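You operate a simulated robot arm through the tools that you are given. There is no shell and no other tool.

The job below is to be done with a simulated two-armed robot. You get a single attempt, and the scene is never put back.

## Task
Hold the tall blue bottle on the top of the bottling bench steady with one hand and open the stopper of the tall blue bottle with the other.

The check looks at the end state, three seconds after you hand in, the way a careful person would. Anything else that was tipped, shoved, dropped, spilled or broken makes it a failure. A push-on lid holds only when it is set on centred and level and pressed home; a screw cap is set on level and turned clockwise until tight.

## Robot
Two 7-joint arms with two-finger parallel grippers on one trunk, on a base that moves. Base frame: it is fixed to the floor where the robot stands at the start and does not move with it; the origin is under the middle of the robot, x ahead of it, y to its left, z up. Lengths are in cm, angles in degrees, forces in N, time in s.
The left shoulder is at the start at [3, 11.9, 96], the right one opposite. With the tool pointing down near the work surface each hand reaches from about 14 to 66 cm from the robot's upright axis, wherever it stands, measured 20 degrees to its own side. Places, roughly: stopper of the tall blue bottle [320, 170, 110]; tall blue bottle [325, 175, 100]. Payload 3.43 kg a hand.
The tool frame of a hand sits at the grasp point between the pads (the TCP): z along the fingers, y along the line on which they close. The tips reach 3 cm beyond it. The gripper opens to 9.4 cm. The fingers are 2.8 cm wide and 1 cm thick; the gripper's body (5 by 9.6 cm) begins 5.5 cm behind the TCP.
Orientation is that of the tool frame in the base frame, as [roll, pitch, yaw] about the fixed x, y, z axes, in that order (R = Rz(yaw) Ry(pitch) Rx(roll)). With the fingers straight down and closing along the base's y, the tool's x points along the base's -x, its y along +y and its z along -z.

## Interface
- The arms move only by the tool servo_tool. It takes "left_steps", "right_steps" or both (then of equal length, played together; a hand with none holds still); each is one flat list of numbers, 7 for each row, row after row: the shift along the base's x, y, z in cm, then the turn, a rotation vector about the base's x, y, z in rad, then the gripper command, from -1 (shut) to 1 (fully open), values between in proportion. In form: [x, y, z, rx, ry, rz, claw, x, y, z, rx, ry, rz, claw, ...]. A call has 1 to 20 rows; each row is the pose to reach, as a shift and turn from the pose commanded when the call began. Rows are played at 5 a second. More than 5 cm and 8.6 degrees between two rows, or a gripper value outside its range, and nothing of the call is played. A pose out of reach is approached as far as the arm can. The call stops where the force on the tool passes 40 N (or 10 N more than at its start, if that is more) or the arm is blocked; 0.2 s more then pass. The fingers move at their own pace (about 7.2 cm/s each) and stop on an object; they squeeze with about 43 N. The grip force told is the motor's: it shows also when the fingers shut on nothing. Time passes only in rows, and 0.2 s behind the last, so rows that repeat a pose let the fingers close. It gives the time, the measured TCP pose, the force on the tool (base axes), the opening and the grip force at its end, in the units of the frame above (readings bear some noise), with the torque about the TCP (base axes, N m) and any sound that the robot's microphone picked up.
- Cameras (640 x 400 px; columns grow to the right, rows downward): "scene" is now at [5.19, 0.63, 167.55]; the picture's right is [0.06, -1.00, 0.00], its down [-0.67, -0.04, -0.74] and it looks along [0.74, 0.05, -0.68] (base axes); focal length 253 px, centre (320, 200). "left" rides on the left gripper at [7.6, -1.4, -10.2] in its tool frame; the picture's right is [0.18, 0.98, 0.00], its down [-0.75, 0.14, -0.64] and it looks along [-0.63, 0.12, 0.77] (tool axes); focal length 243 px, centre (320, 200). "right" rides on the right gripper at [7.6, 1.4, -10.3] in its tool frame; the picture's right is [-0.18, 0.98, 0.00], its down [-0.75, -0.14, -0.64] and it looks along [-0.63, -0.12, 0.77] (tool axes); focal length 243 px, centre (320, 200). There is no depth. A picture from a camera that has moved, and an enlarged one, comes with that camera's place and axes in the base frame and with its lens.
- snapshot(camera): a new picture of that camera. The clock stands still meanwhile.
- move_column(by): moves the trunk up (or, below 0, down) by that many cm; the arms and the scene camera ride with it, the base frame stays. It gives what a move gives, with no picture.
- roll_base(legs): drives the robot by 1 to 6 legs, each [ahead, turn to the left] in cm and degrees, along the robot's own axes; the way and the turn of a leg run together, so that a leg with both is an arc; at most 150 cm and 180 degrees a leg. The arms and the cameras ride along, it lands a little off, and it stops where it bumps. It gives what a move gives.
- aim_head(pan, tilt): turns the head with the scene camera to pan (to the left, within 143 degrees either way) and tilt (down, from -29 to 69), counted from straight ahead of the robot. It gives what a move gives.
- close_up(camera, box): a new picture of the part [left, top, right, bottom] of that camera's present view, enlarged. The clock stands still meanwhile.
- job_done(): hands the job in; it is judged then, once.

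Places have to be worked out from the pictures, the camera data and where the tool is seen. Open the grippers and draw the arms clear of the work before you hand the job in, unless the task says otherwise.

The tools are called after "Emit:" as name(argument=value, ...) on one line, values as JSON. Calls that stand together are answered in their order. servo_tool: Moves the arms, as the interface text tells. Its arguments: {"type":"object","properties":{"left_steps":{"type":"array"},"right_steps":{"type":"array"}},"required":[]} The other tools are called the same way: move_column (by) moves the trunk up or down; roll_base (legs) drives the base; aim_head (pan, tilt) turns the head that bears the scene camera; snapshot (camera) takes a picture; close_up (camera, box) takes an enlarged picture of a part of a camera's view; job_done () hands the job in.

At the start:

```text
time: 0.0
left_eef_pos: [44.15, 18.37, 115.96]
left_ee_rot: [-180.0, -0.1, -180.0]
left_force: [-0.4, -0.8, 0.3]
left_ft_torque: [-0.02, 0.01, 0.03]
left_finger_gap: 9.38
left_finger_force: 0.2
right_eef_pos: [46.63, -16.52, 122.46]
right_ee_rot: [180.0, -0.1, -180.0]
right_force: [0.2, -0.5, 0.2]
right_ft_torque: [0.0, 0.01, 0.01]
right_finger_gap: 9.4
right_finger_force: 0.1
trunk travel left (down, up): [-22.5, 18.5]
robot x, y, heading: [0.28, 0.1, 0.2]
head pan, tilt (commanded): [3.5, 42.5]
```

scene: 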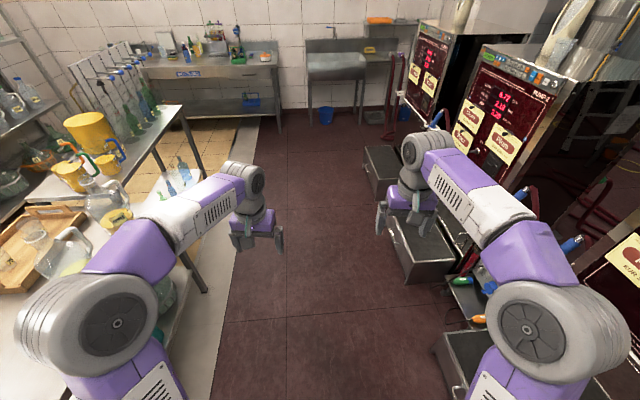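
right: 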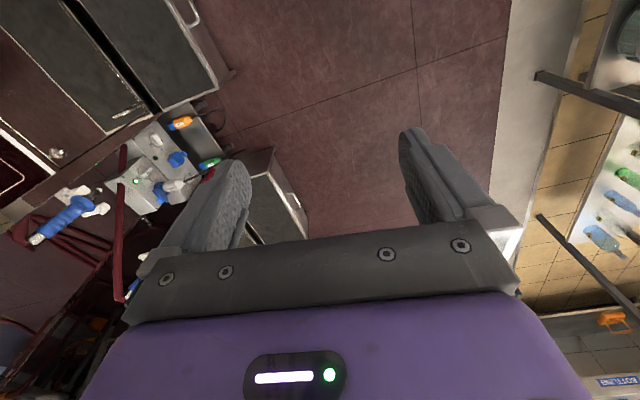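
left: 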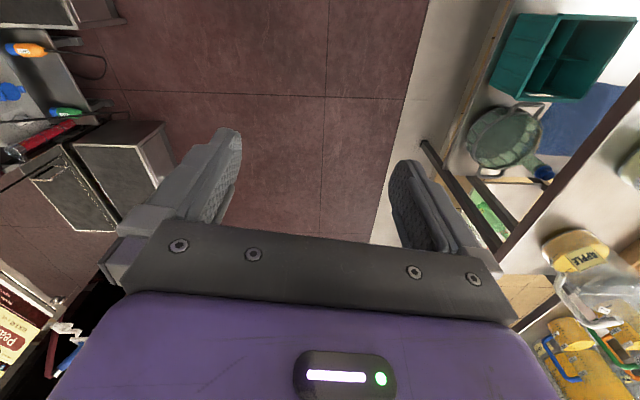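

The bench labelled "BOTTLING" seems to be at the back, ahead and to the left. I'll zoom in on it before moving.

Emit:
close_up(camera="scene", box=[120, 10, 300, 122])

Emit:
aim_head(pan=25, tilt=20)

Emit:
snapshot(camera="scene")

```text
3.56 times, centred on (210, 66) of scene
camera zoom: at [5.19, 0.63, 167.55], right [0.06, -1.0, 0.0], down [-0.67, -0.04, -0.74], along [0.74, 0.05, -0.68], focal length 900 px, centre (711, 676)
```

zoom: 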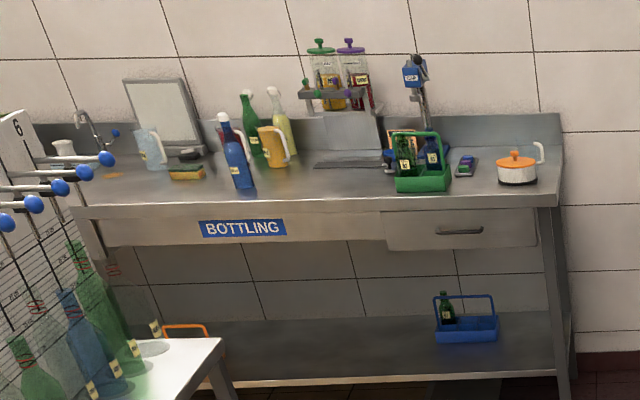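

```text
time: 0.9
left_eef_pos: [44.26, 18.26, 116.05]
left_ee_rot: [-179.9, 0.1, -180.0]
left_force: [0.2, 0.0, -0.4]
left_ft_torque: [-0.02, 0.04, -0.02]
left_finger_gap: 9.38
left_finger_force: 0.2
right_eef_pos: [46.63, -16.4, 122.46]
right_ee_rot: [-180.0, -0.1, 179.9]
right_force: [0.5, -0.1, 0.4]
right_ft_torque: [-0.01, 0.0, -0.02]
right_finger_gap: 9.38
right_finger_force: 0.0
trunk travel left (down, up): [-22.5, 18.5]
robot x, y, heading: [0.03, -0.21, -0.1]
head pan, tilt (commanded): [25.0, 20.0]
```

```text
taken
camera scene: at [5.33, 4.05, 171.05], right [0.42, -0.91, 0.0], down [-0.31, -0.14, -0.94], along [0.85, 0.4, -0.34], focal length 253 px, centre (320, 200)
```

scene: 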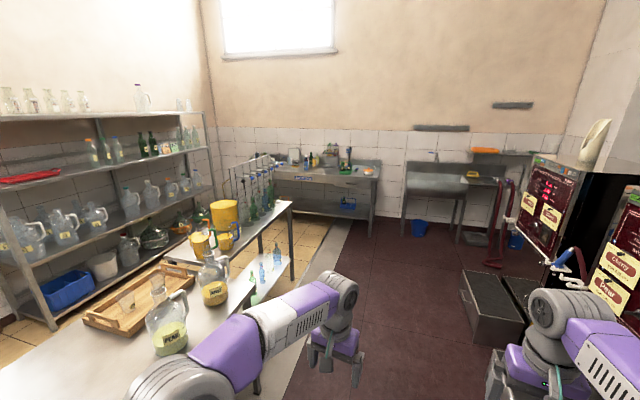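

I can see the bottling bench along the back wall. I'll zoom in on the bottle group to tell the items apart.

Emit:
close_up(camera="scene", box=[260, 135, 388, 215])

Emit:
close_up(camera="scene", box=[280, 138, 360, 188])

```text
5.00 times, centred on (324, 175) of scene
camera zoom: at [5.33, 4.05, 171.05], right [0.42, -0.91, 0.0], down [-0.31, -0.14, -0.94], along [0.85, 0.4, -0.34], focal length 1266 px, centre (300, 325)
```

zoom: 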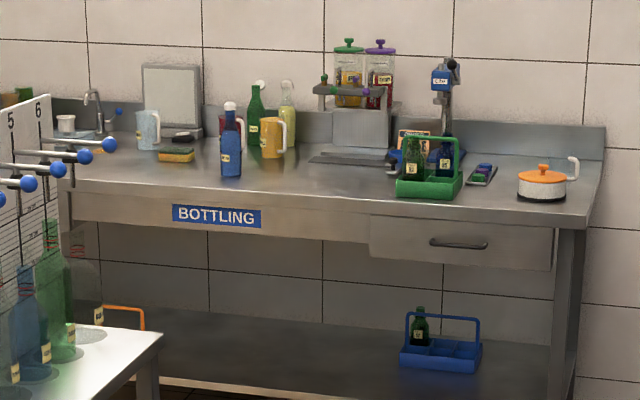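

```text
8.00 times, centred on (320, 163) of scene
camera zoom: at [5.33, 4.05, 171.05], right [0.42, -0.91, 0.0], down [-0.31, -0.14, -0.94], along [0.85, 0.4, -0.34], focal length 2026 px, centre (320, 496)
```

zoom: 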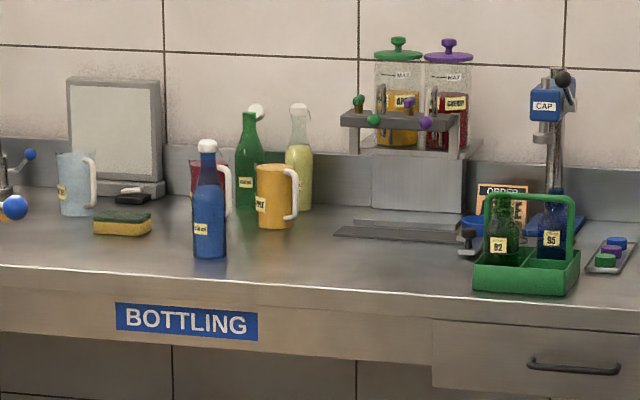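

The tall blue bottle (white top) is near [325, 176], standing on the bench top at about z 87, with the bench front edge at x≈302. The aisle ahead looks clear, so I drive forward with a stop for a look.

Emit:
roll_base(legs=[[130, 0]])

Emit:
aim_head(pan=50, tilt=30)

Emit:
snapshot(camera="scene")

```text
time: 7.5
left_eef_pos: [176.94, 15.0, 115.95]
left_ee_rot: [-180.0, 0.0, 178.3]
left_force: [0.6, -0.2, -0.1]
left_ft_torque: [0.0, -0.01, 0.0]
left_finger_gap: 9.39
left_finger_force: 0.1
right_eef_pos: [178.3, -19.84, 122.45]
right_ee_rot: [179.9, 0.0, 178.2]
right_force: [0.0, 0.9, 0.5]
right_ft_torque: [0.03, 0.02, -0.01]
right_finger_gap: 9.41
right_finger_force: 0.1
trunk travel left (down, up): [-22.5, 18.5]
robot x, y, heading: [132.21, -2.13, -1.8]
head pan, tilt (commanded): [25.0, 20.0]
```

```text
time: 8.4
left_eef_pos: [177.0, 14.95, 115.92]
left_ee_rot: [-180.0, 0.0, 178.3]
left_force: [-0.5, 0.2, -0.2]
left_ft_torque: [-0.01, 0.01, 0.02]
left_finger_gap: 9.39
left_finger_force: 0.1
right_eef_pos: [178.44, -19.96, 122.59]
right_ee_rot: [-179.9, 0.1, 178.3]
right_force: [-0.3, -0.6, 0.5]
right_ft_torque: [-0.01, 0.0, -0.02]
right_finger_gap: 9.37
right_finger_force: 0.1
trunk travel left (down, up): [-22.5, 18.5]
robot x, y, heading: [132.21, -2.05, -1.6]
head pan, tilt (commanded): [50.0, 30.0]
```

```text
taken
camera scene: at [135.1, 4.93, 169.45], right [0.75, -0.67, 0.0], down [-0.33, -0.37, -0.87], along [0.58, 0.65, -0.5], focal length 253 px, centre (320, 200)
```

scene: 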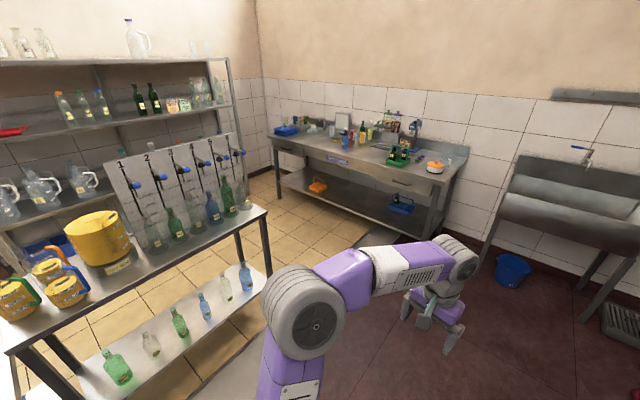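

The bench seems slightly skewed, with its front edge running from about (287, 267) to (313, 66). A filling table's corner is near (205, 137), so I'll go ahead along the aisle first and only then turn left.

Emit:
roll_base(legs=[[108, 2]])

Emit:
roll_base(legs=[[0, 60]])

Emit:
aim_head(pan=0, tilt=30)

Emit:
snapshot(camera="scene")

```text
time: 13.9
left_eef_pos: [283.15, 16.59, 115.87]
left_ee_rot: [180.0, 0.0, -179.0]
left_force: [-0.1, 0.4, -0.9]
left_ft_torque: [0.01, 0.0, 0.02]
left_finger_gap: 9.42
left_finger_force: 0.1
right_eef_pos: [286.25, -18.17, 122.53]
right_ee_rot: [-180.0, -0.1, -178.9]
right_force: [0.3, 0.7, 1.1]
right_ft_torque: [0.02, -0.01, -0.02]
right_finger_gap: 9.39
right_finger_force: 0.2
trunk travel left (down, up): [-22.5, 18.5]
robot x, y, heading: [238.69, -2.85, 1.4]
head pan, tilt (commanded): [50.0, 30.0]
```

```text
time: 16.9
left_eef_pos: [245.34, 44.87, 115.93]
left_ee_rot: [-179.9, -0.1, -119.7]
left_force: [-0.1, -1.1, 0.1]
left_ft_torque: [-0.02, -0.02, -0.02]
left_finger_gap: 9.42
left_finger_force: 0.0
right_eef_pos: [276.73, 29.76, 122.44]
right_ee_rot: [-180.0, 0.1, -119.8]
right_force: [0.4, 0.5, 0.6]
right_ft_torque: [-0.01, 0.01, 0.02]
right_finger_gap: 9.39
right_finger_force: 0.0
trunk travel left (down, up): [-22.5, 18.5]
robot x, y, heading: [239.29, -2.86, 60.3]
head pan, tilt (commanded): [50.0, 30.0]
```

```text
time: 18.1
left_eef_pos: [245.26, 44.97, 115.96]
left_ee_rot: [180.0, 0.1, -119.7]
left_force: [-1.1, -0.4, -0.4]
left_ft_torque: [-0.02, -0.05, 0.03]
left_finger_gap: 9.4
left_finger_force: 0.0
right_eef_pos: [276.75, 29.74, 122.45]
right_ee_rot: [180.0, 0.0, -119.8]
right_force: [0.9, -0.3, 0.0]
right_ft_torque: [-0.02, 0.0, -0.02]
right_finger_gap: 9.4
right_finger_force: 0.1
trunk travel left (down, up): [-22.5, 18.5]
robot x, y, heading: [239.18, -2.81, 60.2]
head pan, tilt (commanded): [0.0, 30.0]
```

```text
taken
camera scene: at [242.1, 2.76, 169.45], right [0.87, -0.5, 0.0], down [-0.25, -0.43, -0.87], along [0.43, 0.75, -0.5], focal length 253 px, centre (320, 200)
```

scene: 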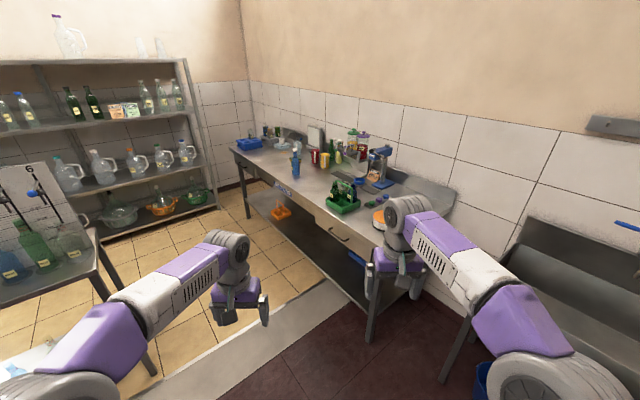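

The bottle triangulates to about (317, 172), with the bench edge near x≈297 at that y and its normal pointing along heading ≈7°. I raise the trunk for clearance over the bench items, turn further left and drive along the bench.

Emit:
move_column(by=14)

Emit:
roll_base(legs=[[0, 22], [110, 0]])

Emit:
aim_head(pan=-35, tilt=40)

Emit:
snapshot(camera="scene")

```text
time: 19.8
left_eef_pos: [245.2, 44.95, 129.86]
left_ee_rot: [180.0, 0.0, -119.7]
left_force: [-0.1, -0.5, 0.3]
left_ft_torque: [-0.01, -0.01, 0.01]
left_finger_gap: 9.38
left_finger_force: 0.1
right_eef_pos: [276.75, 29.72, 136.43]
right_ee_rot: [-180.0, -0.1, -119.8]
right_force: [0.0, -0.1, -0.5]
right_ft_torque: [0.01, 0.0, -0.04]
right_finger_gap: 9.38
right_finger_force: 0.1
trunk travel left (down, up): [-36.5, 4.5]
robot x, y, heading: [239.3, -2.45, 60.5]
head pan, tilt (commanded): [0.0, 30.0]
```

```text
time: 26.6
left_eef_pos: [243.55, 153.09, 129.93]
left_ee_rot: [-180.0, 0.0, -98.5]
left_force: [0.0, 0.5, 0.6]
left_ft_torque: [0.04, 0.01, -0.01]
left_finger_gap: 9.39
left_finger_force: 0.1
right_eef_pos: [278.48, 150.36, 136.48]
right_ee_rot: [180.0, 0.0, -98.5]
right_force: [0.1, -0.1, 0.0]
right_ft_torque: [-0.02, 0.02, 0.03]
right_finger_gap: 9.39
right_finger_force: 0.0
trunk travel left (down, up): [-36.5, 4.5]
robot x, y, heading: [255.22, 106.56, 81.2]
head pan, tilt (commanded): [0.0, 30.0]
```

```text
time: 27.6
left_eef_pos: [243.59, 153.05, 129.95]
left_ee_rot: [179.9, 0.0, -98.5]
left_force: [-0.7, -0.5, 1.0]
left_ft_torque: [0.01, -0.01, -0.02]
left_finger_gap: 9.41
left_finger_force: 0.1
right_eef_pos: [278.42, 150.48, 136.44]
right_ee_rot: [-180.0, 0.1, -98.5]
right_force: [-1.2, -0.8, -0.1]
right_ft_torque: [-0.01, -0.02, -0.02]
right_finger_gap: 9.37
right_finger_force: 0.1
trunk travel left (down, up): [-36.5, 4.5]
robot x, y, heading: [254.87, 106.34, 81.7]
head pan, tilt (commanded): [-35.0, 40.0]
```

```text
taken
camera scene: at [260.46, 109.97, 181.91], right [0.73, -0.69, 0.0], down [-0.44, -0.47, -0.77], along [0.53, 0.56, -0.64], focal length 253 px, centre (320, 200)
```

scene: 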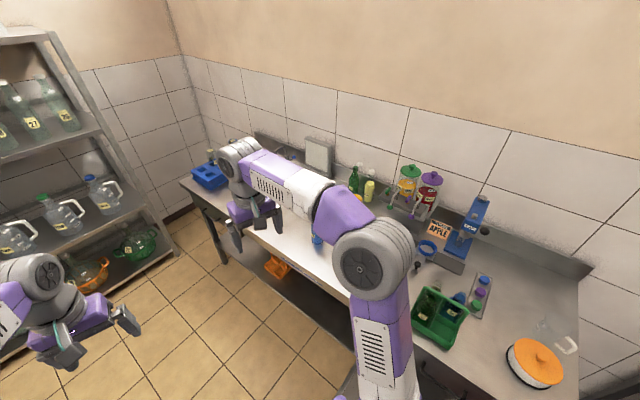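

The right elbow passes high above the bench top and the way is free. I drive on beside the bottle and then turn right to face the bench.

Emit:
roll_base(legs=[[57, 0]])

Emit:
roll_base(legs=[[0, -74]])

Emit:
aim_head(pan=0, tilt=50)

Emit:
snapshot(camera="scene")

Emit:
snapshot(camera="left")

Emit:
snapshot(camera="right")

```text
time: 30.8
left_eef_pos: [252.82, 209.28, 129.97]
left_ee_rot: [-180.0, 0.0, -99.2]
left_force: [0.2, -0.7, -0.7]
left_ft_torque: [0.01, -0.02, 0.01]
left_finger_gap: 9.39
left_finger_force: 0.2
right_eef_pos: [287.75, 206.12, 136.56]
right_ee_rot: [180.0, 0.1, -99.2]
right_force: [0.2, -0.3, 0.1]
right_ft_torque: [0.03, -0.05, 0.02]
right_finger_gap: 9.42
right_finger_force: 0.0
trunk travel left (down, up): [-36.5, 4.5]
robot x, y, heading: [263.73, 162.7, 81.1]
head pan, tilt (commanded): [-35.0, 40.0]
```

```text
time: 34.4
left_eef_pos: [305.59, 186.32, 130.06]
left_ee_rot: [-179.9, 0.0, -173.0]
left_force: [1.3, -0.2, -0.4]
left_ft_torque: [-0.02, 0.02, 0.01]
left_finger_gap: 9.38
left_finger_force: 0.1
right_eef_pos: [312.28, 151.95, 136.53]
right_ee_rot: [180.0, 0.0, -173.0]
right_force: [0.1, 0.0, -0.1]
right_ft_torque: [-0.01, -0.03, -0.05]
right_finger_gap: 9.41
right_finger_force: 0.1
trunk travel left (down, up): [-36.5, 4.5]
robot x, y, heading: [263.96, 162.82, 7.2]
head pan, tilt (commanded): [-35.0, 40.0]
```

```text
time: 35.4
left_eef_pos: [305.64, 186.3, 129.93]
left_ee_rot: [-179.9, 0.0, -173.0]
left_force: [0.1, -0.8, 0.4]
left_ft_torque: [0.01, -0.01, 0.01]
left_finger_gap: 9.4
left_finger_force: 0.1
right_eef_pos: [312.31, 151.89, 136.54]
right_ee_rot: [180.0, 0.0, -173.0]
right_force: [-0.4, -0.4, -0.6]
right_ft_torque: [0.02, -0.01, 0.01]
right_finger_gap: 9.4
right_finger_force: 0.0
trunk travel left (down, up): [-36.5, 4.5]
robot x, y, heading: [263.83, 162.67, 6.9]
head pan, tilt (commanded): [0.0, 50.0]
```

```text
taken
camera scene: at [268.45, 163.36, 180.5], right [0.12, -0.99, 0.0], down [-0.76, -0.09, -0.64], along [0.64, 0.08, -0.77], focal length 253 px, centre (320, 200)
```

scene: 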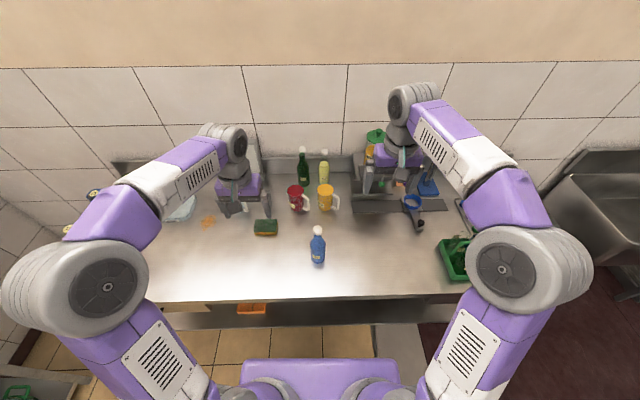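

```text
taken
camera left: at [298.06, 184.02, 140.27], right [-0.3, 0.95, 0.0], down [0.73, 0.23, 0.64], along [0.61, 0.19, -0.77], focal length 243 px, centre (320, 200)
```

left: 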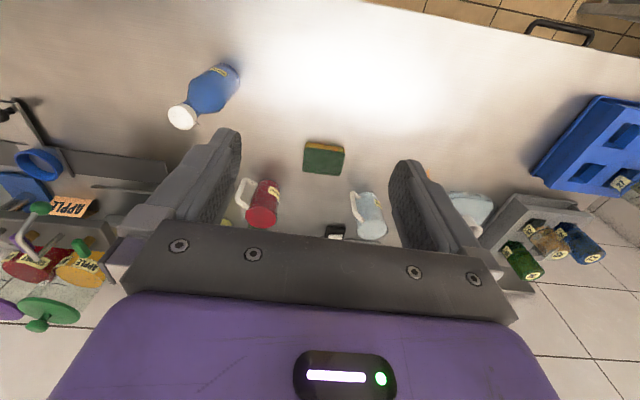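

```text
taken
camera right: at [304.45, 152.53, 146.84], right [0.06, 1.0, 0.0], down [0.76, -0.05, 0.64], along [0.64, -0.04, -0.77], focal length 243 px, centre (320, 200)
```

right: 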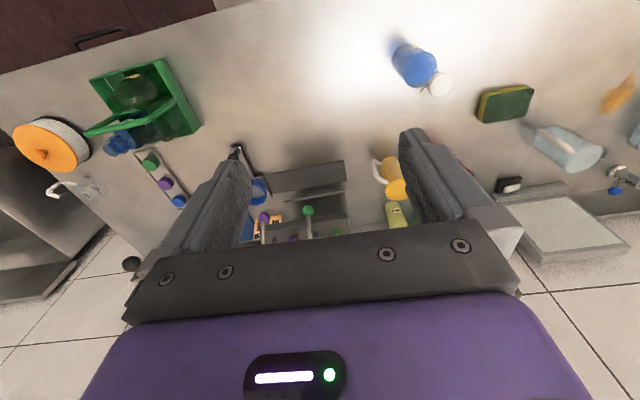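

The bottle stands alone in front of the robot. I'll look closely at it from all three cameras to learn the stopper type.

Emit:
close_up(camera="scene", box=[288, 215, 352, 275])

Emit:
close_up(camera="left", box=[150, 50, 262, 140])

Emit:
close_up(camera="right", box=[370, 25, 482, 115])

Emit:
close_up(camera="scene", box=[260, 140, 360, 220])

```text
6.67 times, centred on (320, 245) of scene
camera zoom: at [268.45, 163.36, 180.5], right [0.12, -0.99, 0.0], down [-0.76, -0.09, -0.64], along [0.64, 0.08, -0.77], focal length 1688 px, centre (320, -100)
```

zoom: 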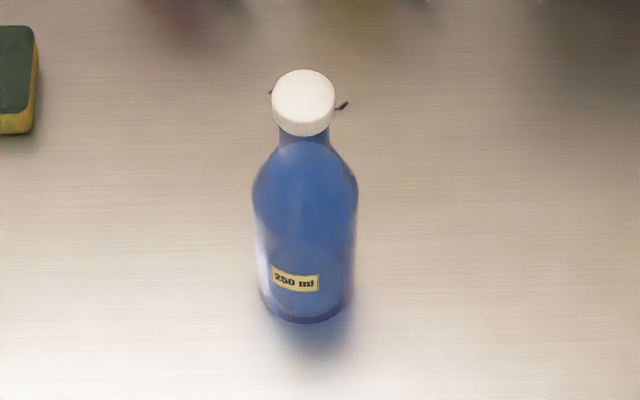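

```text
4.44 times, centred on (206, 95) of left
camera zoom: at [298.06, 184.02, 140.27], right [-0.3, 0.95, 0.0], down [0.73, 0.23, 0.64], along [0.61, 0.19, -0.77], focal length 1078 px, centre (827, 667)
```

zoom: 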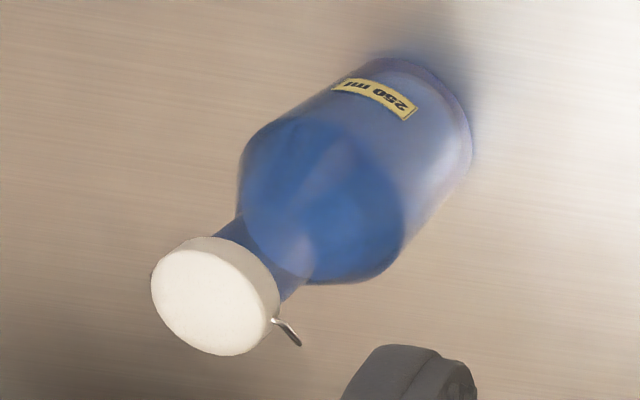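

```text
4.44 times, centred on (426, 70) of right
camera zoom: at [304.45, 152.53, 146.84], right [0.06, 1.0, 0.0], down [0.76, -0.05, 0.64], along [0.64, -0.04, -0.77], focal length 1078 px, centre (-151, 778)
```

zoom: 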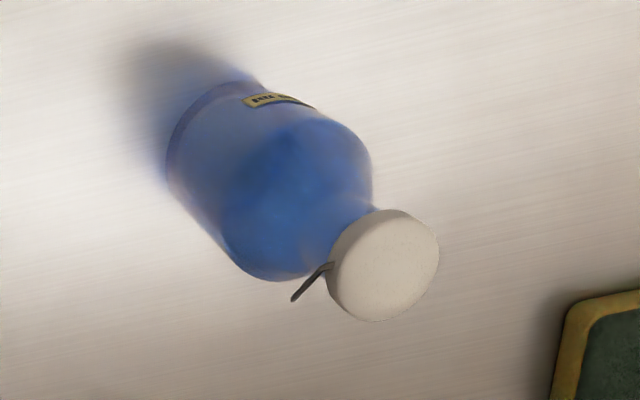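

```text
5.00 times, centred on (310, 180) of scene
camera zoom: at [268.45, 163.36, 180.5], right [0.12, -0.99, 0.0], down [-0.76, -0.09, -0.64], along [0.64, 0.08, -0.77], focal length 1266 px, centre (370, 300)
```

zoom: 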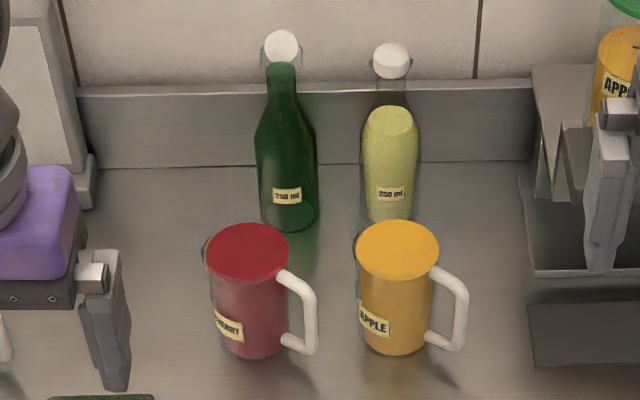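

It looks like a swing-top stopper: a white cap with wire arms. I zoom tighter on its wire and on the already-open green bottle to see how it hinges.

Emit:
close_up(camera="scene", box=[308, 222, 328, 238])

Emit:
close_up(camera="left", box=[160, 90, 230, 140])

Emit:
close_up(camera="scene", box=[290, 142, 345, 172])

Emit:
close_up(camera="right", box=[425, 60, 465, 105])

```text
16.00 times, centred on (318, 230) of scene
camera zoom: at [268.45, 163.36, 180.5], right [0.12, -0.99, 0.0], down [-0.76, -0.09, -0.64], along [0.64, 0.08, -0.77], focal length 4051 px, centre (352, -280)
```

zoom: 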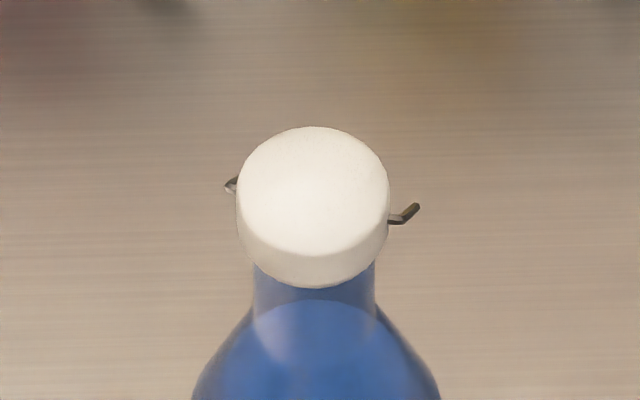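

```text
8.00 times, centred on (195, 115) of left
camera zoom: at [298.06, 184.02, 140.27], right [-0.3, 0.95, 0.0], down [0.73, 0.23, 0.64], along [0.61, 0.19, -0.77], focal length 1941 px, centre (1320, 880)
```

zoom: 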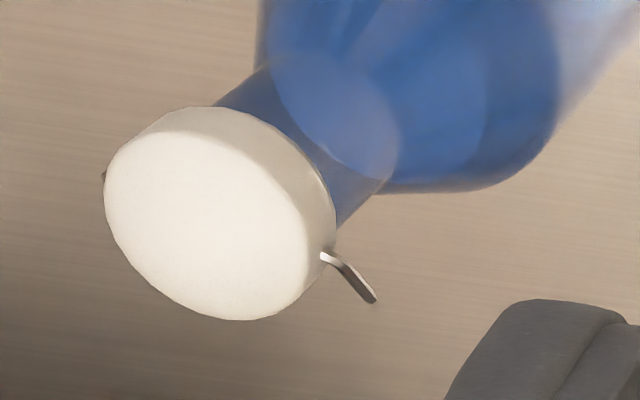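

```text
11.64 times, centred on (318, 157) of scene
camera zoom: at [268.45, 163.36, 180.5], right [0.12, -0.99, 0.0], down [-0.76, -0.09, -0.64], along [0.64, 0.08, -0.77], focal length 2946 px, centre (349, 700)
```

zoom: 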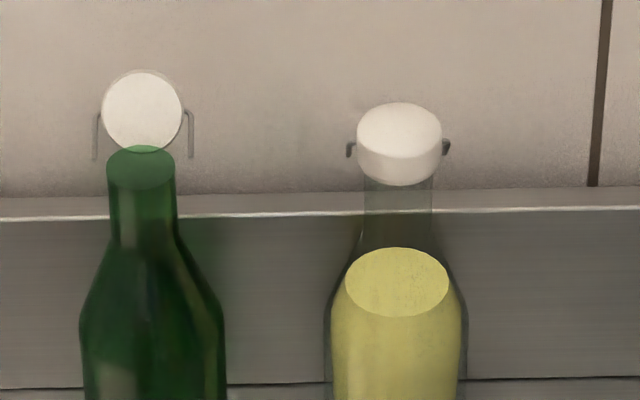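

```text
8.89 times, centred on (445, 82) of right
camera zoom: at [304.45, 152.53, 146.84], right [0.06, 1.0, 0.0], down [0.76, -0.05, 0.64], along [0.64, -0.04, -0.77], focal length 2157 px, centre (-791, 1244)
```

zoom: 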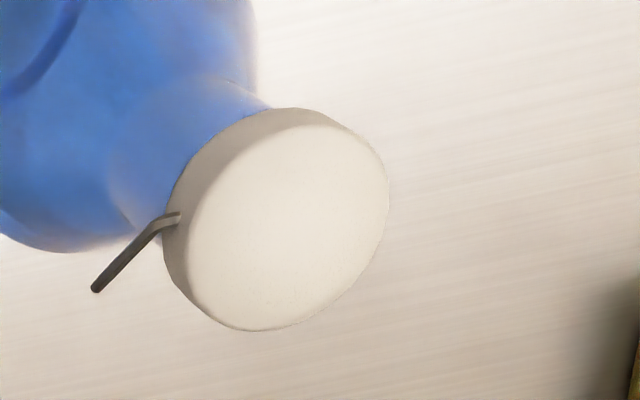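

The triangulated cap top centre is (315.5, 170.0, 108); the body is ~6 cm wide and the bench top is at z≈90. The wire hinge is on the far side, so the cap swings back away from the robot. I'll turn the left hand high up so it points down-right (camera outward), ready to grip the body from the left.

Emit:
servo_tool(left_steps=[0.2, 0.14, -0.83, -0.0408, -0.0667, -0.1043, 1, 0.4, 0.28, -1.67, -0.0817, -0.1333, -0.2087, 1, 0.6, 0.43, -2.5, -0.1225, -0.2, -0.313, 1, 0.8, 0.57, -3.33, -0.1633, -0.2667, -0.4173, 1, 1.0, 0.71, -4.17, -0.2042, -0.3333, -0.5217, 1, 1.2, 0.85, -5, -0.245, -0.4, -0.626, 1, 1.4, 0.99, -5.83, -0.2858, -0.4667, -0.7303, 1, 1.6, 1.13, -6.67, -0.3267, -0.5333, -0.8347, 1, 1.8, 1.28, -7.5, -0.3675, -0.6, -0.939, 1, 2, 1.42, -8.33, -0.4083, -0.6667, -1.0433, 1, 2.2, 1.56, -9.17, -0.4492, -0.7333, -1.1477, 1, 2.4, 1.7, -10, -0.49, -0.8, -1.252, 1])

Emit:
snapshot(camera="scene")

Emit:
snapshot(camera="left")

```text
time: 38.0
left_eef_pos: [307.93, 188.13, 119.82]
left_ee_rot: [179.9, 50.1, 109.9]
left_force: [0.1, -0.3, -0.3]
left_ft_torque: [-0.01, 0.01, -0.03]
left_finger_gap: 9.39
left_finger_force: 0.0
right_eef_pos: [312.34, 151.99, 136.48]
right_ee_rot: [-180.0, -0.1, -173.1]
right_force: [-0.3, 0.2, 0.2]
right_ft_torque: [-0.04, 0.01, 0.03]
right_finger_gap: 9.38
right_finger_force: 0.1
trunk travel left (down, up): [-36.5, 4.5]
robot x, y, heading: [264.16, 162.73, 7.1]
head pan, tilt (commanded): [0.0, 50.0]
```

```text
taken
camera scene: at [268.51, 163.46, 180.49], right [0.12, -0.99, 0.0], down [-0.76, -0.09, -0.64], along [0.64, 0.08, -0.77], focal length 253 px, centre (320, 200)
```

scene: 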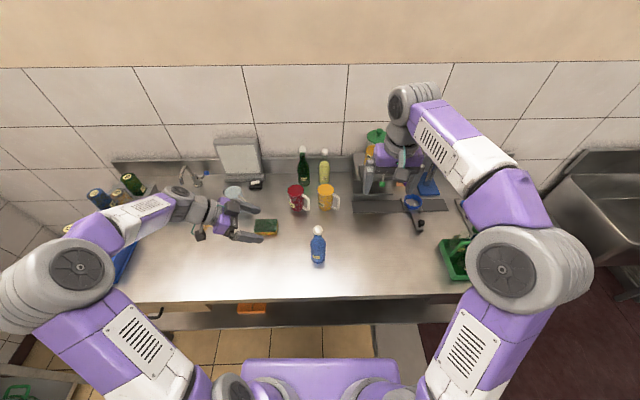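

```text
taken
camera left: at [302.23, 199.62, 120.64], right [0.88, 0.45, -0.14], down [0.13, 0.06, 0.99], along [0.45, -0.89, -0.01], focal length 243 px, centre (320, 200)
```

left: 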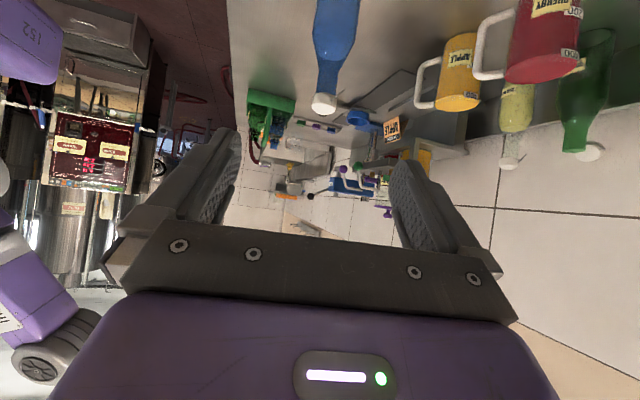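

The hand orientation is as planned and the left camera now sees the bottle from the side. I zoom on it to refine the bottle's height profile and the hinge side.

Emit:
close_up(camera="left", box=[285, 0, 385, 120])

Emit:
close_up(camera="left", box=[304, 80, 344, 120])

Emit:
close_up(camera="left", box=[490, 50, 640, 180])

```text
3.33 times, centred on (335, 60) of left
camera zoom: at [302.23, 199.62, 120.64], right [0.88, 0.45, -0.14], down [0.13, 0.06, 0.99], along [0.45, -0.89, -0.01], focal length 809 px, centre (270, 667)
```

zoom: 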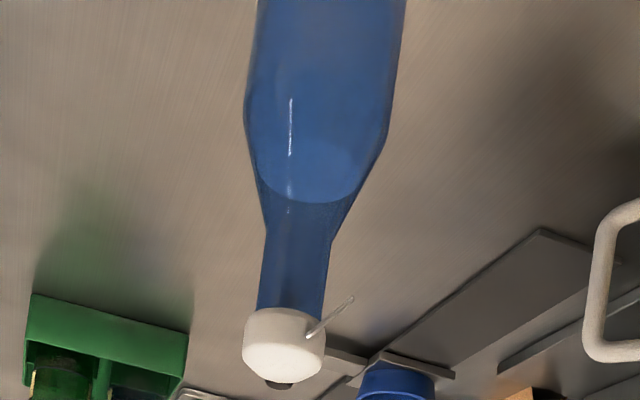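

```text
10.00 times, centred on (324, 100) of left
camera zoom: at [302.23, 199.62, 120.64], right [0.88, 0.45, -0.14], down [0.13, 0.06, 0.99], along [0.45, -0.89, -0.01], focal length 2426 px, centre (280, 1200)
```

zoom: 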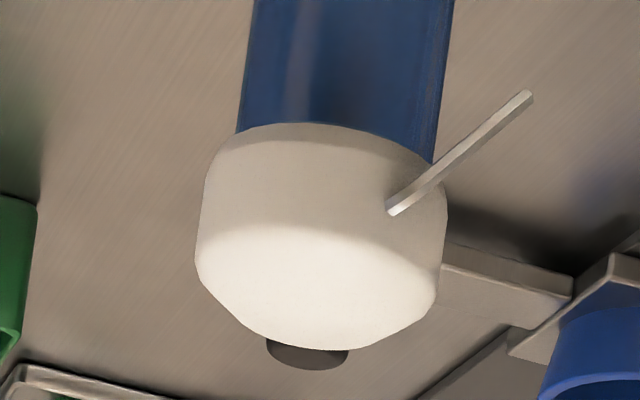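

```text
3.08 times, centred on (565, 115) of left
camera zoom: at [302.23, 199.62, 120.64], right [0.88, 0.45, -0.14], down [0.13, 0.06, 0.99], along [0.45, -0.89, -0.01], focal length 746 px, centre (-434, 462)
```

zoom: 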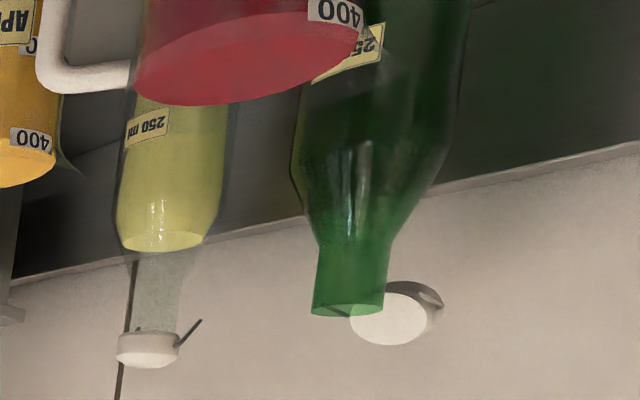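

The side view confirms: cap Ø≈3.3 cm, body Ø≈6 cm up to z≈98, and the wire goes back and down, so the hinge is at the far rim of the neck. I'll bring the left hand to a pre-grasp about 12 cm short of the body.

Emit:
servo_tool(left_steps=[0.7, -1.4, -3, 0, 0, 0, 1, 1.4, -2.8, -6, 0, 0, 0, 1, 2.1, -4.2, -9, 0, 0, 0, 1, 2.8, -5.7, -12, 0, 0, 0, 1, 3.5, -7.1, -14.7, 0, 0, 0, 1, 4.1, -8.5, -17.2, 0, 0, 0, 1, 4.1, -8.5, -17.2, 0, 0, 0, 1])

Emit:
snapshot(camera="scene")

Emit:
snapshot(camera="left")

Emit:
close_up(camera="scene", box=[230, 200, 358, 280])

```text
time: 39.6
left_eef_pos: [311.9, 179.42, 102.72]
left_ee_rot: [-180.0, 50.1, 110.1]
left_force: [-0.6, 0.2, -0.1]
left_ft_torque: [0.01, -0.01, -0.02]
left_finger_gap: 9.4
left_finger_force: 0.1
right_eef_pos: [312.15, 151.98, 136.49]
right_ee_rot: [-180.0, 0.0, -173.0]
right_force: [-1.3, -0.2, 0.1]
right_ft_torque: [0.0, -0.01, 0.02]
right_finger_gap: 9.37
right_finger_force: 0.1
trunk travel left (down, up): [-36.5, 4.5]
robot x, y, heading: [263.69, 162.47, 7.3]
head pan, tilt (commanded): [0.0, 50.0]
```

```text
taken
camera scene: at [268.39, 163.37, 180.5], right [0.12, -0.99, 0.0], down [-0.76, -0.09, -0.64], along [0.64, 0.08, -0.77], focal length 253 px, centre (320, 200)
```

scene: 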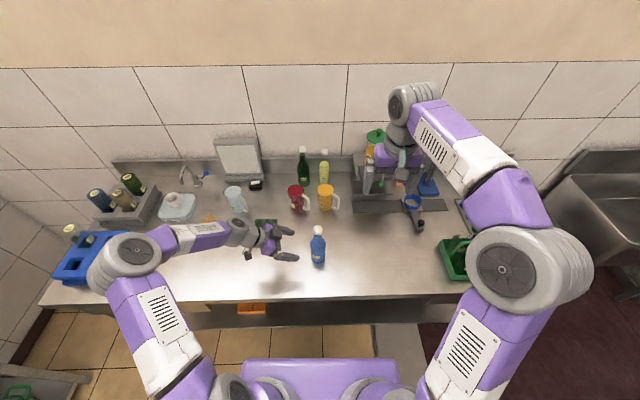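

```text
taken
camera left: at [306.12, 190.97, 103.6], right [0.88, 0.45, -0.14], down [0.13, 0.06, 0.99], along [0.45, -0.89, -0.01], focal length 243 px, centre (320, 200)
```

left: 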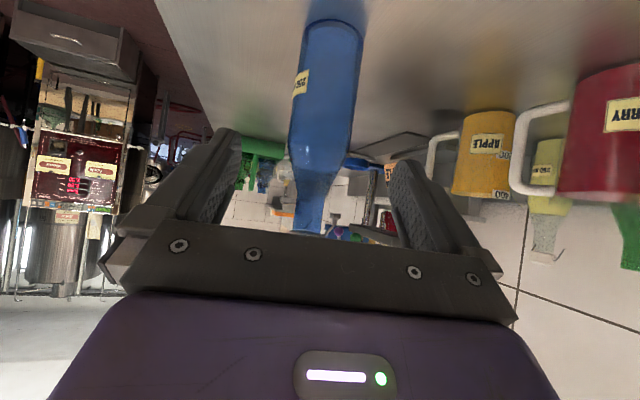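

```text
5.00 times, centred on (294, 240) of scene
camera zoom: at [268.39, 163.37, 180.5], right [0.12, -0.99, 0.0], down [-0.76, -0.09, -0.64], along [0.64, 0.08, -0.77], focal length 1266 px, centre (450, 0)
```

zoom: 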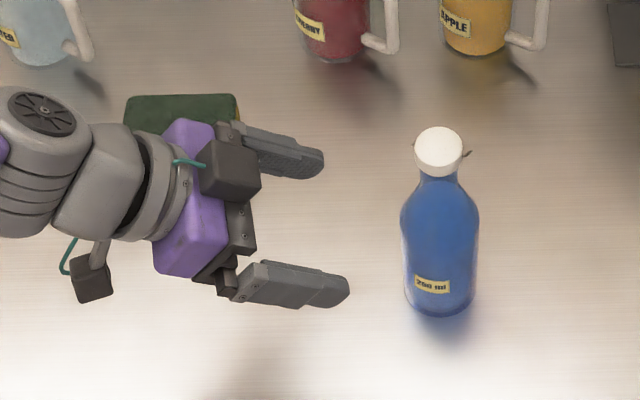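

The left hand is lined up; I zoom into the left camera to check whether the bottle's axis is centred between the fingers (centre plane is at column 320).

Emit:
close_up(camera="left", box=[270, 10, 390, 130])

```text
3.33 times, centred on (330, 70) of left
camera zoom: at [306.12, 190.97, 103.6], right [0.88, 0.45, -0.14], down [0.13, 0.06, 0.99], along [0.45, -0.89, -0.01], focal length 809 px, centre (287, 633)
```

zoom: 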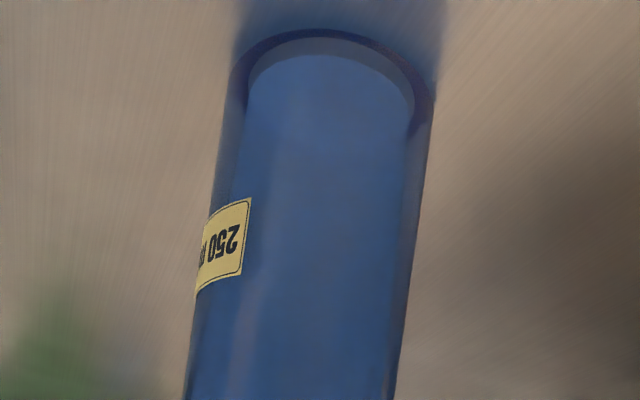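

The bottle axis sits about 0.3 cm to the far-finger side of the grip plane, which I'll correct. I move in along the finger direction with the gripper open, stopping with the body between the pads at z≈95.

Emit:
servo_tool(left_steps=[0.6, -1.4, -1.3, 0, 0, 0, 1, 1.15, -2.85, -2.6, 0, 0, 0, 1, 1.7, -4.3, -3.85, 0, 0, 0, 1, 2.3, -5.7, -5.15, 0, 0, 0, 1, 2.85, -7.1, -6.4, 0, 0, 0, 1, 3.4, -8.55, -7.7, 0, 0, 0, 1, 3.4, -8.55, -7.7, 0, 0, 0, 1])

Emit:
snapshot(camera="left")

Emit:
close_up(camera="scene", box=[240, 205, 352, 275])

```text
time: 41.2
left_eef_pos: [315.51, 170.87, 95.06]
left_ee_rot: [-180.0, 50.0, 110.1]
left_force: [-0.1, -0.5, -1.0]
left_ft_torque: [0.0, 0.0, -0.04]
left_finger_gap: 9.4
left_finger_force: 0.1
right_eef_pos: [312.3, 151.93, 136.44]
right_ee_rot: [-180.0, 0.1, -173.0]
right_force: [0.1, 1.1, 0.2]
right_ft_torque: [-0.02, 0.02, 0.02]
right_finger_gap: 9.41
right_finger_force: 0.1
trunk travel left (down, up): [-36.5, 4.5]
robot x, y, heading: [263.62, 162.71, 7.2]
head pan, tilt (commanded): [0.0, 50.0]
```

```text
taken
camera left: at [309.7, 182.47, 95.82], right [0.88, 0.45, -0.14], down [0.13, 0.06, 0.99], along [0.45, -0.89, -0.01], focal length 243 px, centre (320, 200)
```

left: 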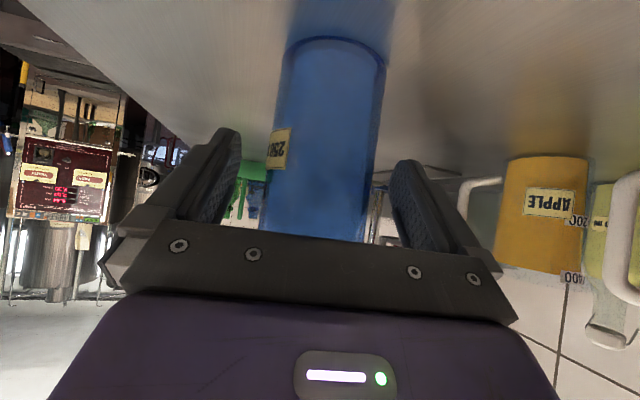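

```text
5.71 times, centred on (296, 240) of scene
camera zoom: at [268.41, 163.4, 180.5], right [0.12, -0.99, 0.0], down [-0.76, -0.09, -0.64], along [0.64, 0.08, -0.77], focal length 1447 px, centre (457, -29)
```

zoom: 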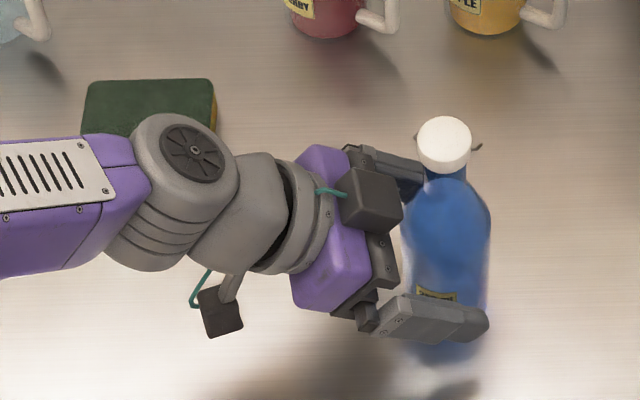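

The bottle is centred between the pads with no contact force. I close the left gripper on the body in stages.

Emit:
servo_tool(left_steps=[0, 0, 0, 0, 0, 0, 0.6, 0, 0, 0, 0, 0, 0, 0.4, 0, 0, 0, 0, 0, 0, 0.25, 0, 0, 0, 0, 0, 0, 0, 0, 0, 0, 0, 0, 0, -1, 0, 0, 0, 0, 0, 0, -1])

Emit:
snapshot(camera="left")

Emit:
close_up(camera="scene", box=[270, 205, 366, 265])

```text
time: 42.6
left_eef_pos: [315.45, 170.86, 95.17]
left_ee_rot: [180.0, 50.1, 110.1]
left_force: [-1.1, -0.5, -1.2]
left_ft_torque: [-0.05, 0.0, -0.02]
left_finger_gap: 6.26
left_finger_force: 43.3
right_eef_pos: [312.23, 151.93, 136.52]
right_ee_rot: [180.0, -0.1, -173.0]
right_force: [-0.8, 0.0, -0.3]
right_ft_torque: [-0.03, 0.0, -0.03]
right_finger_gap: 9.41
right_finger_force: 0.1
trunk travel left (down, up): [-36.5, 4.5]
robot x, y, heading: [263.78, 162.73, 7.2]
head pan, tilt (commanded): [0.0, 50.0]
```

```text
taken
camera left: at [309.68, 182.46, 95.83], right [0.88, 0.45, -0.14], down [0.13, 0.06, 0.99], along [0.45, -0.89, -0.01], focal length 243 px, centre (320, 200)
```

left: 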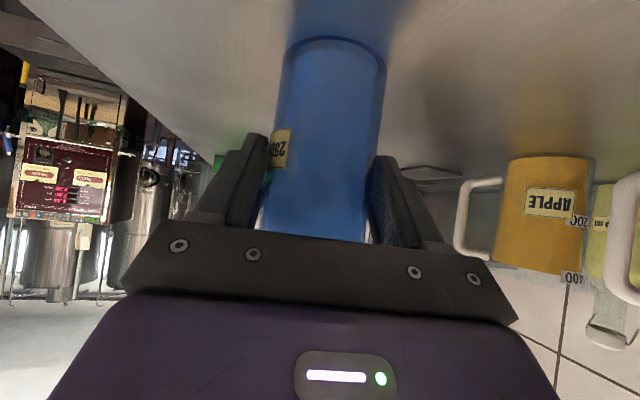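

```text
6.67 times, centred on (318, 235) of scene
camera zoom: at [268.43, 163.36, 180.49], right [0.12, -0.99, 0.0], down [-0.76, -0.09, -0.64], along [0.64, 0.08, -0.77], focal length 1688 px, centre (333, -33)
```

zoom: 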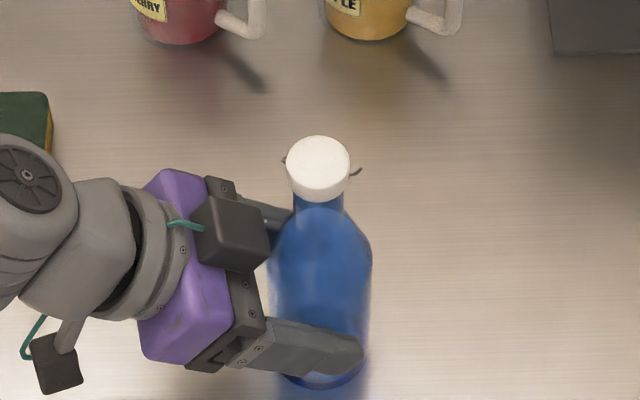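

The body is gripped firmly (gap 6.26, 43 N) and the bottle stayed upright. Next I measure the cap and its wire ends precisely from the scene and right cameras to get the hinge axis direction.

Emit:
close_up(camera="scene", box=[312, 222, 324, 232])

Emit:
close_up(camera="right", box=[405, 60, 465, 110])

Emit:
snapshot(camera="right")

```text
16.00 times, centred on (318, 227) of scene
camera zoom: at [268.43, 163.36, 180.49], right [0.12, -0.99, 0.0], down [-0.76, -0.09, -0.64], along [0.64, 0.08, -0.77], focal length 4051 px, centre (352, -232)
```

zoom: 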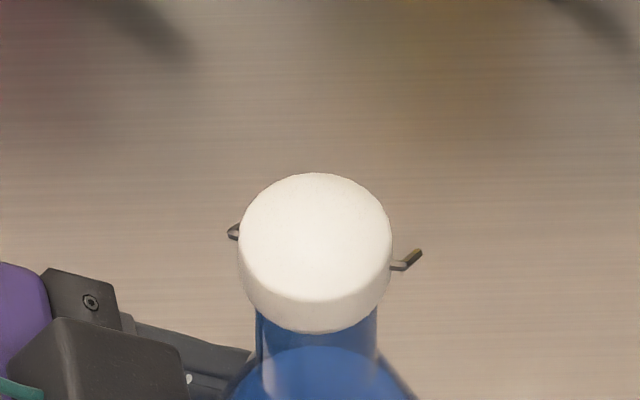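

```text
8.00 times, centred on (435, 85) of right
camera zoom: at [304.43, 152.53, 146.84], right [0.06, 1.0, 0.0], down [0.76, -0.05, 0.64], along [0.64, -0.04, -0.77], focal length 1941 px, centre (-600, 1120)
```

zoom: 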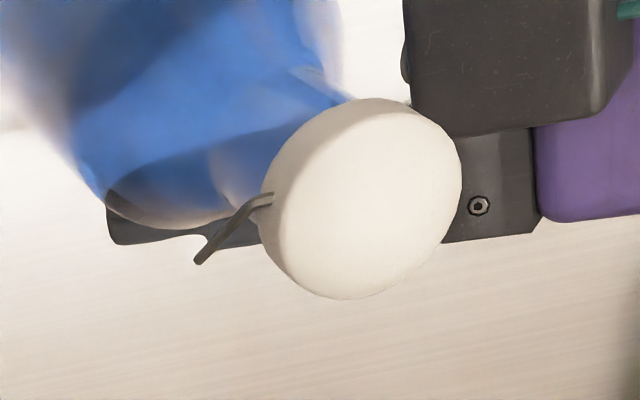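

```text
taken
camera right: at [304.43, 152.53, 146.84], right [0.06, 1.0, 0.0], down [0.76, -0.05, 0.64], along [0.64, -0.04, -0.77], focal length 243 px, centre (320, 200)
```

right: 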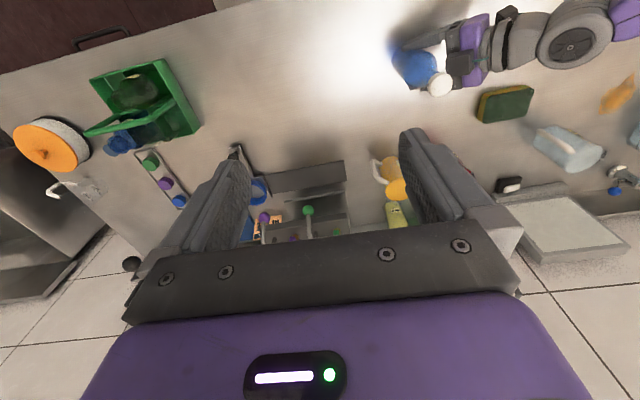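

The hinge axis runs nearly along base y (wires symmetric; "back" heading ≈ −4°). I now swing the right hand, still high and to the right, so its fingers point left (+y) with the pads closing front-to-back; opening will then be mostly a wrist roll.

Emit:
servo_tool(right_steps=[0.15, 0.04, -1.12, 0.0811, -0.077, 0.0711, 1, 0.29, 0.08, -2.24, 0.1622, -0.154, 0.1422, 1, 0.44, 0.12, -3.36, 0.2433, -0.231, 0.2133, 1, 0.59, 0.16, -4.48, 0.3243, -0.308, 0.2844, 1, 0.73, 0.2, -5.6, 0.4054, -0.385, 0.3555, 1, 0.88, 0.24, -6.72, 0.4865, -0.462, 0.4266, 1, 1.03, 0.28, -7.84, 0.5676, -0.539, 0.4977, 1, 1.17, 0.32, -8.96, 0.6487, -0.6159, 0.5687, 1, 1.32, 0.36, -10.08, 0.7298, -0.6929, 0.6398, 1, 1.47, 0.4, -11.2, 0.8109, -0.7699, 0.7109, 1, 1.61, 0.44, -12.32, 0.892, -0.8469, 0.782, 1, 1.76, 0.48, -13.44, 0.973, -0.9239, 0.8531, 1, 1.91, 0.52, -14.56, 1.0541, -1.0009, 0.9242, 1, 2.05, 0.56, -15.68, 1.1352, -1.0779, 0.9953, 1, 2.2, 0.6, -16.8, 1.2163, -1.1549, 1.0664, 1])

Emit:
snapshot(camera="scene")

Emit:
snapshot(camera="right")

```text
time: 45.8
left_eef_pos: [315.5, 171.0, 94.97]
left_ee_rot: [-179.9, 50.0, 110.0]
left_force: [0.2, -0.4, 0.0]
left_ft_torque: [-0.09, -0.07, 0.01]
left_finger_gap: 6.26
left_finger_force: 43.2
right_eef_pos: [314.59, 152.52, 119.61]
right_ee_rot: [-40.7, 89.8, 45.3]
right_force: [0.4, -0.2, -0.3]
right_ft_torque: [-0.02, 0.01, -0.02]
right_finger_gap: 9.42
right_finger_force: 0.0
trunk travel left (down, up): [-36.5, 4.5]
robot x, y, heading: [264.15, 162.88, 6.9]
head pan, tilt (commanded): [0.0, 50.0]
```

```text
taken
camera scene: at [268.48, 163.34, 180.49], right [0.12, -0.99, 0.0], down [-0.76, -0.09, -0.64], along [0.64, 0.08, -0.77], focal length 253 px, centre (320, 200)
```

scene: 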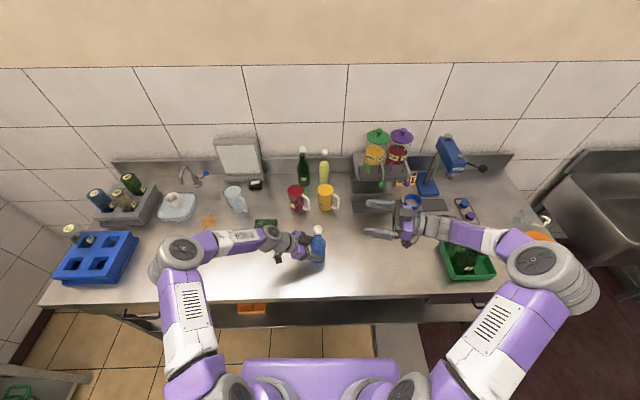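

```text
taken
camera right: at [312.35, 142.48, 112.12], right [-0.98, 0.07, 0.18], down [0.09, -0.65, 0.75], along [0.17, 0.76, 0.63], focal length 243 px, centre (320, 200)
```

right: 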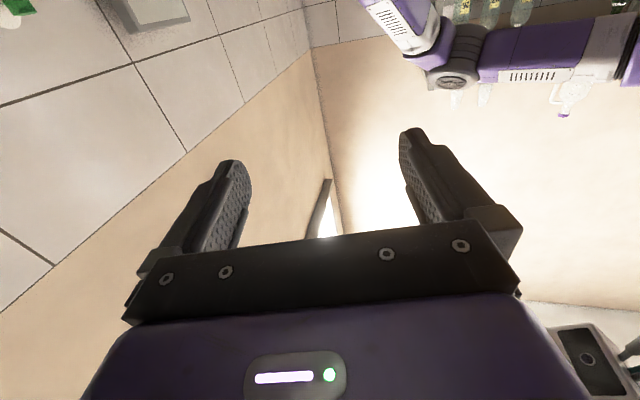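

The right hand points left as planned, with the crate under its forearm. To keep clear of the crate I first slide toward the bottle at this height, above the cap, then look before lowering.

Emit:
servo_tool(right_steps=[0.25, 4, 0, 0, 0, 0, 1, 0.5, 8, 0, 0, 0, 0, 1, 0.8, 12, 0, 0, 0, 0, 1, 1.1, 16, 0, 0, 0, 0, 1, 1.1, 16, 0, 0, 0, 0, 1])

Emit:
snapshot(camera="scene")

Emit:
close_up(camera="scene", box=[270, 190, 398, 270])

```text
time: 47.0
left_eef_pos: [315.55, 170.85, 95.12]
left_ee_rot: [-179.9, 50.0, 110.2]
left_force: [-0.4, 0.0, 0.2]
left_ft_torque: [-0.15, -0.03, 0.08]
left_finger_gap: 6.27
left_finger_force: 43.5
right_eef_pos: [315.44, 168.53, 119.73]
right_ee_rot: [-4.5, 89.9, 81.6]
right_force: [-0.6, -0.5, 0.4]
right_ft_torque: [0.03, -0.01, 0.02]
right_finger_gap: 9.38
right_finger_force: 0.0
trunk travel left (down, up): [-36.5, 4.5]
robot x, y, heading: [263.91, 162.38, 7.2]
head pan, tilt (commanded): [0.0, 50.0]
```

```text
taken
camera scene: at [268.43, 163.32, 180.5], right [0.12, -0.99, 0.0], down [-0.76, -0.09, -0.64], along [0.64, 0.08, -0.77], focal length 253 px, centre (320, 200)
```

scene: 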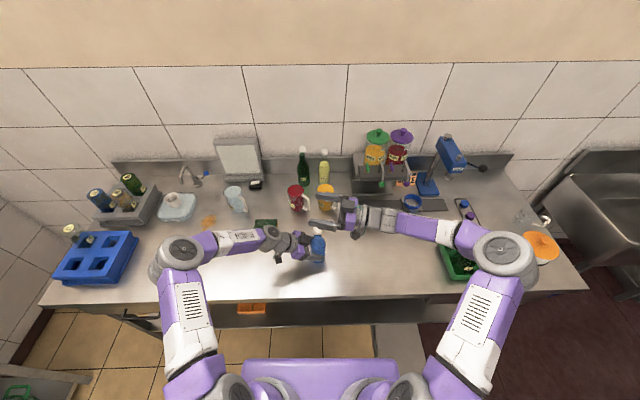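

```text
5.00 times, centred on (334, 230) of scene
camera zoom: at [268.43, 163.32, 180.5], right [0.12, -0.99, 0.0], down [-0.76, -0.09, -0.64], along [0.64, 0.08, -0.77], focal length 1266 px, centre (250, 50)
```

zoom: 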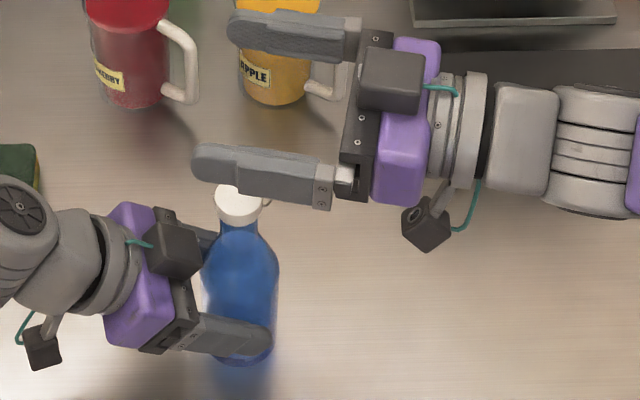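

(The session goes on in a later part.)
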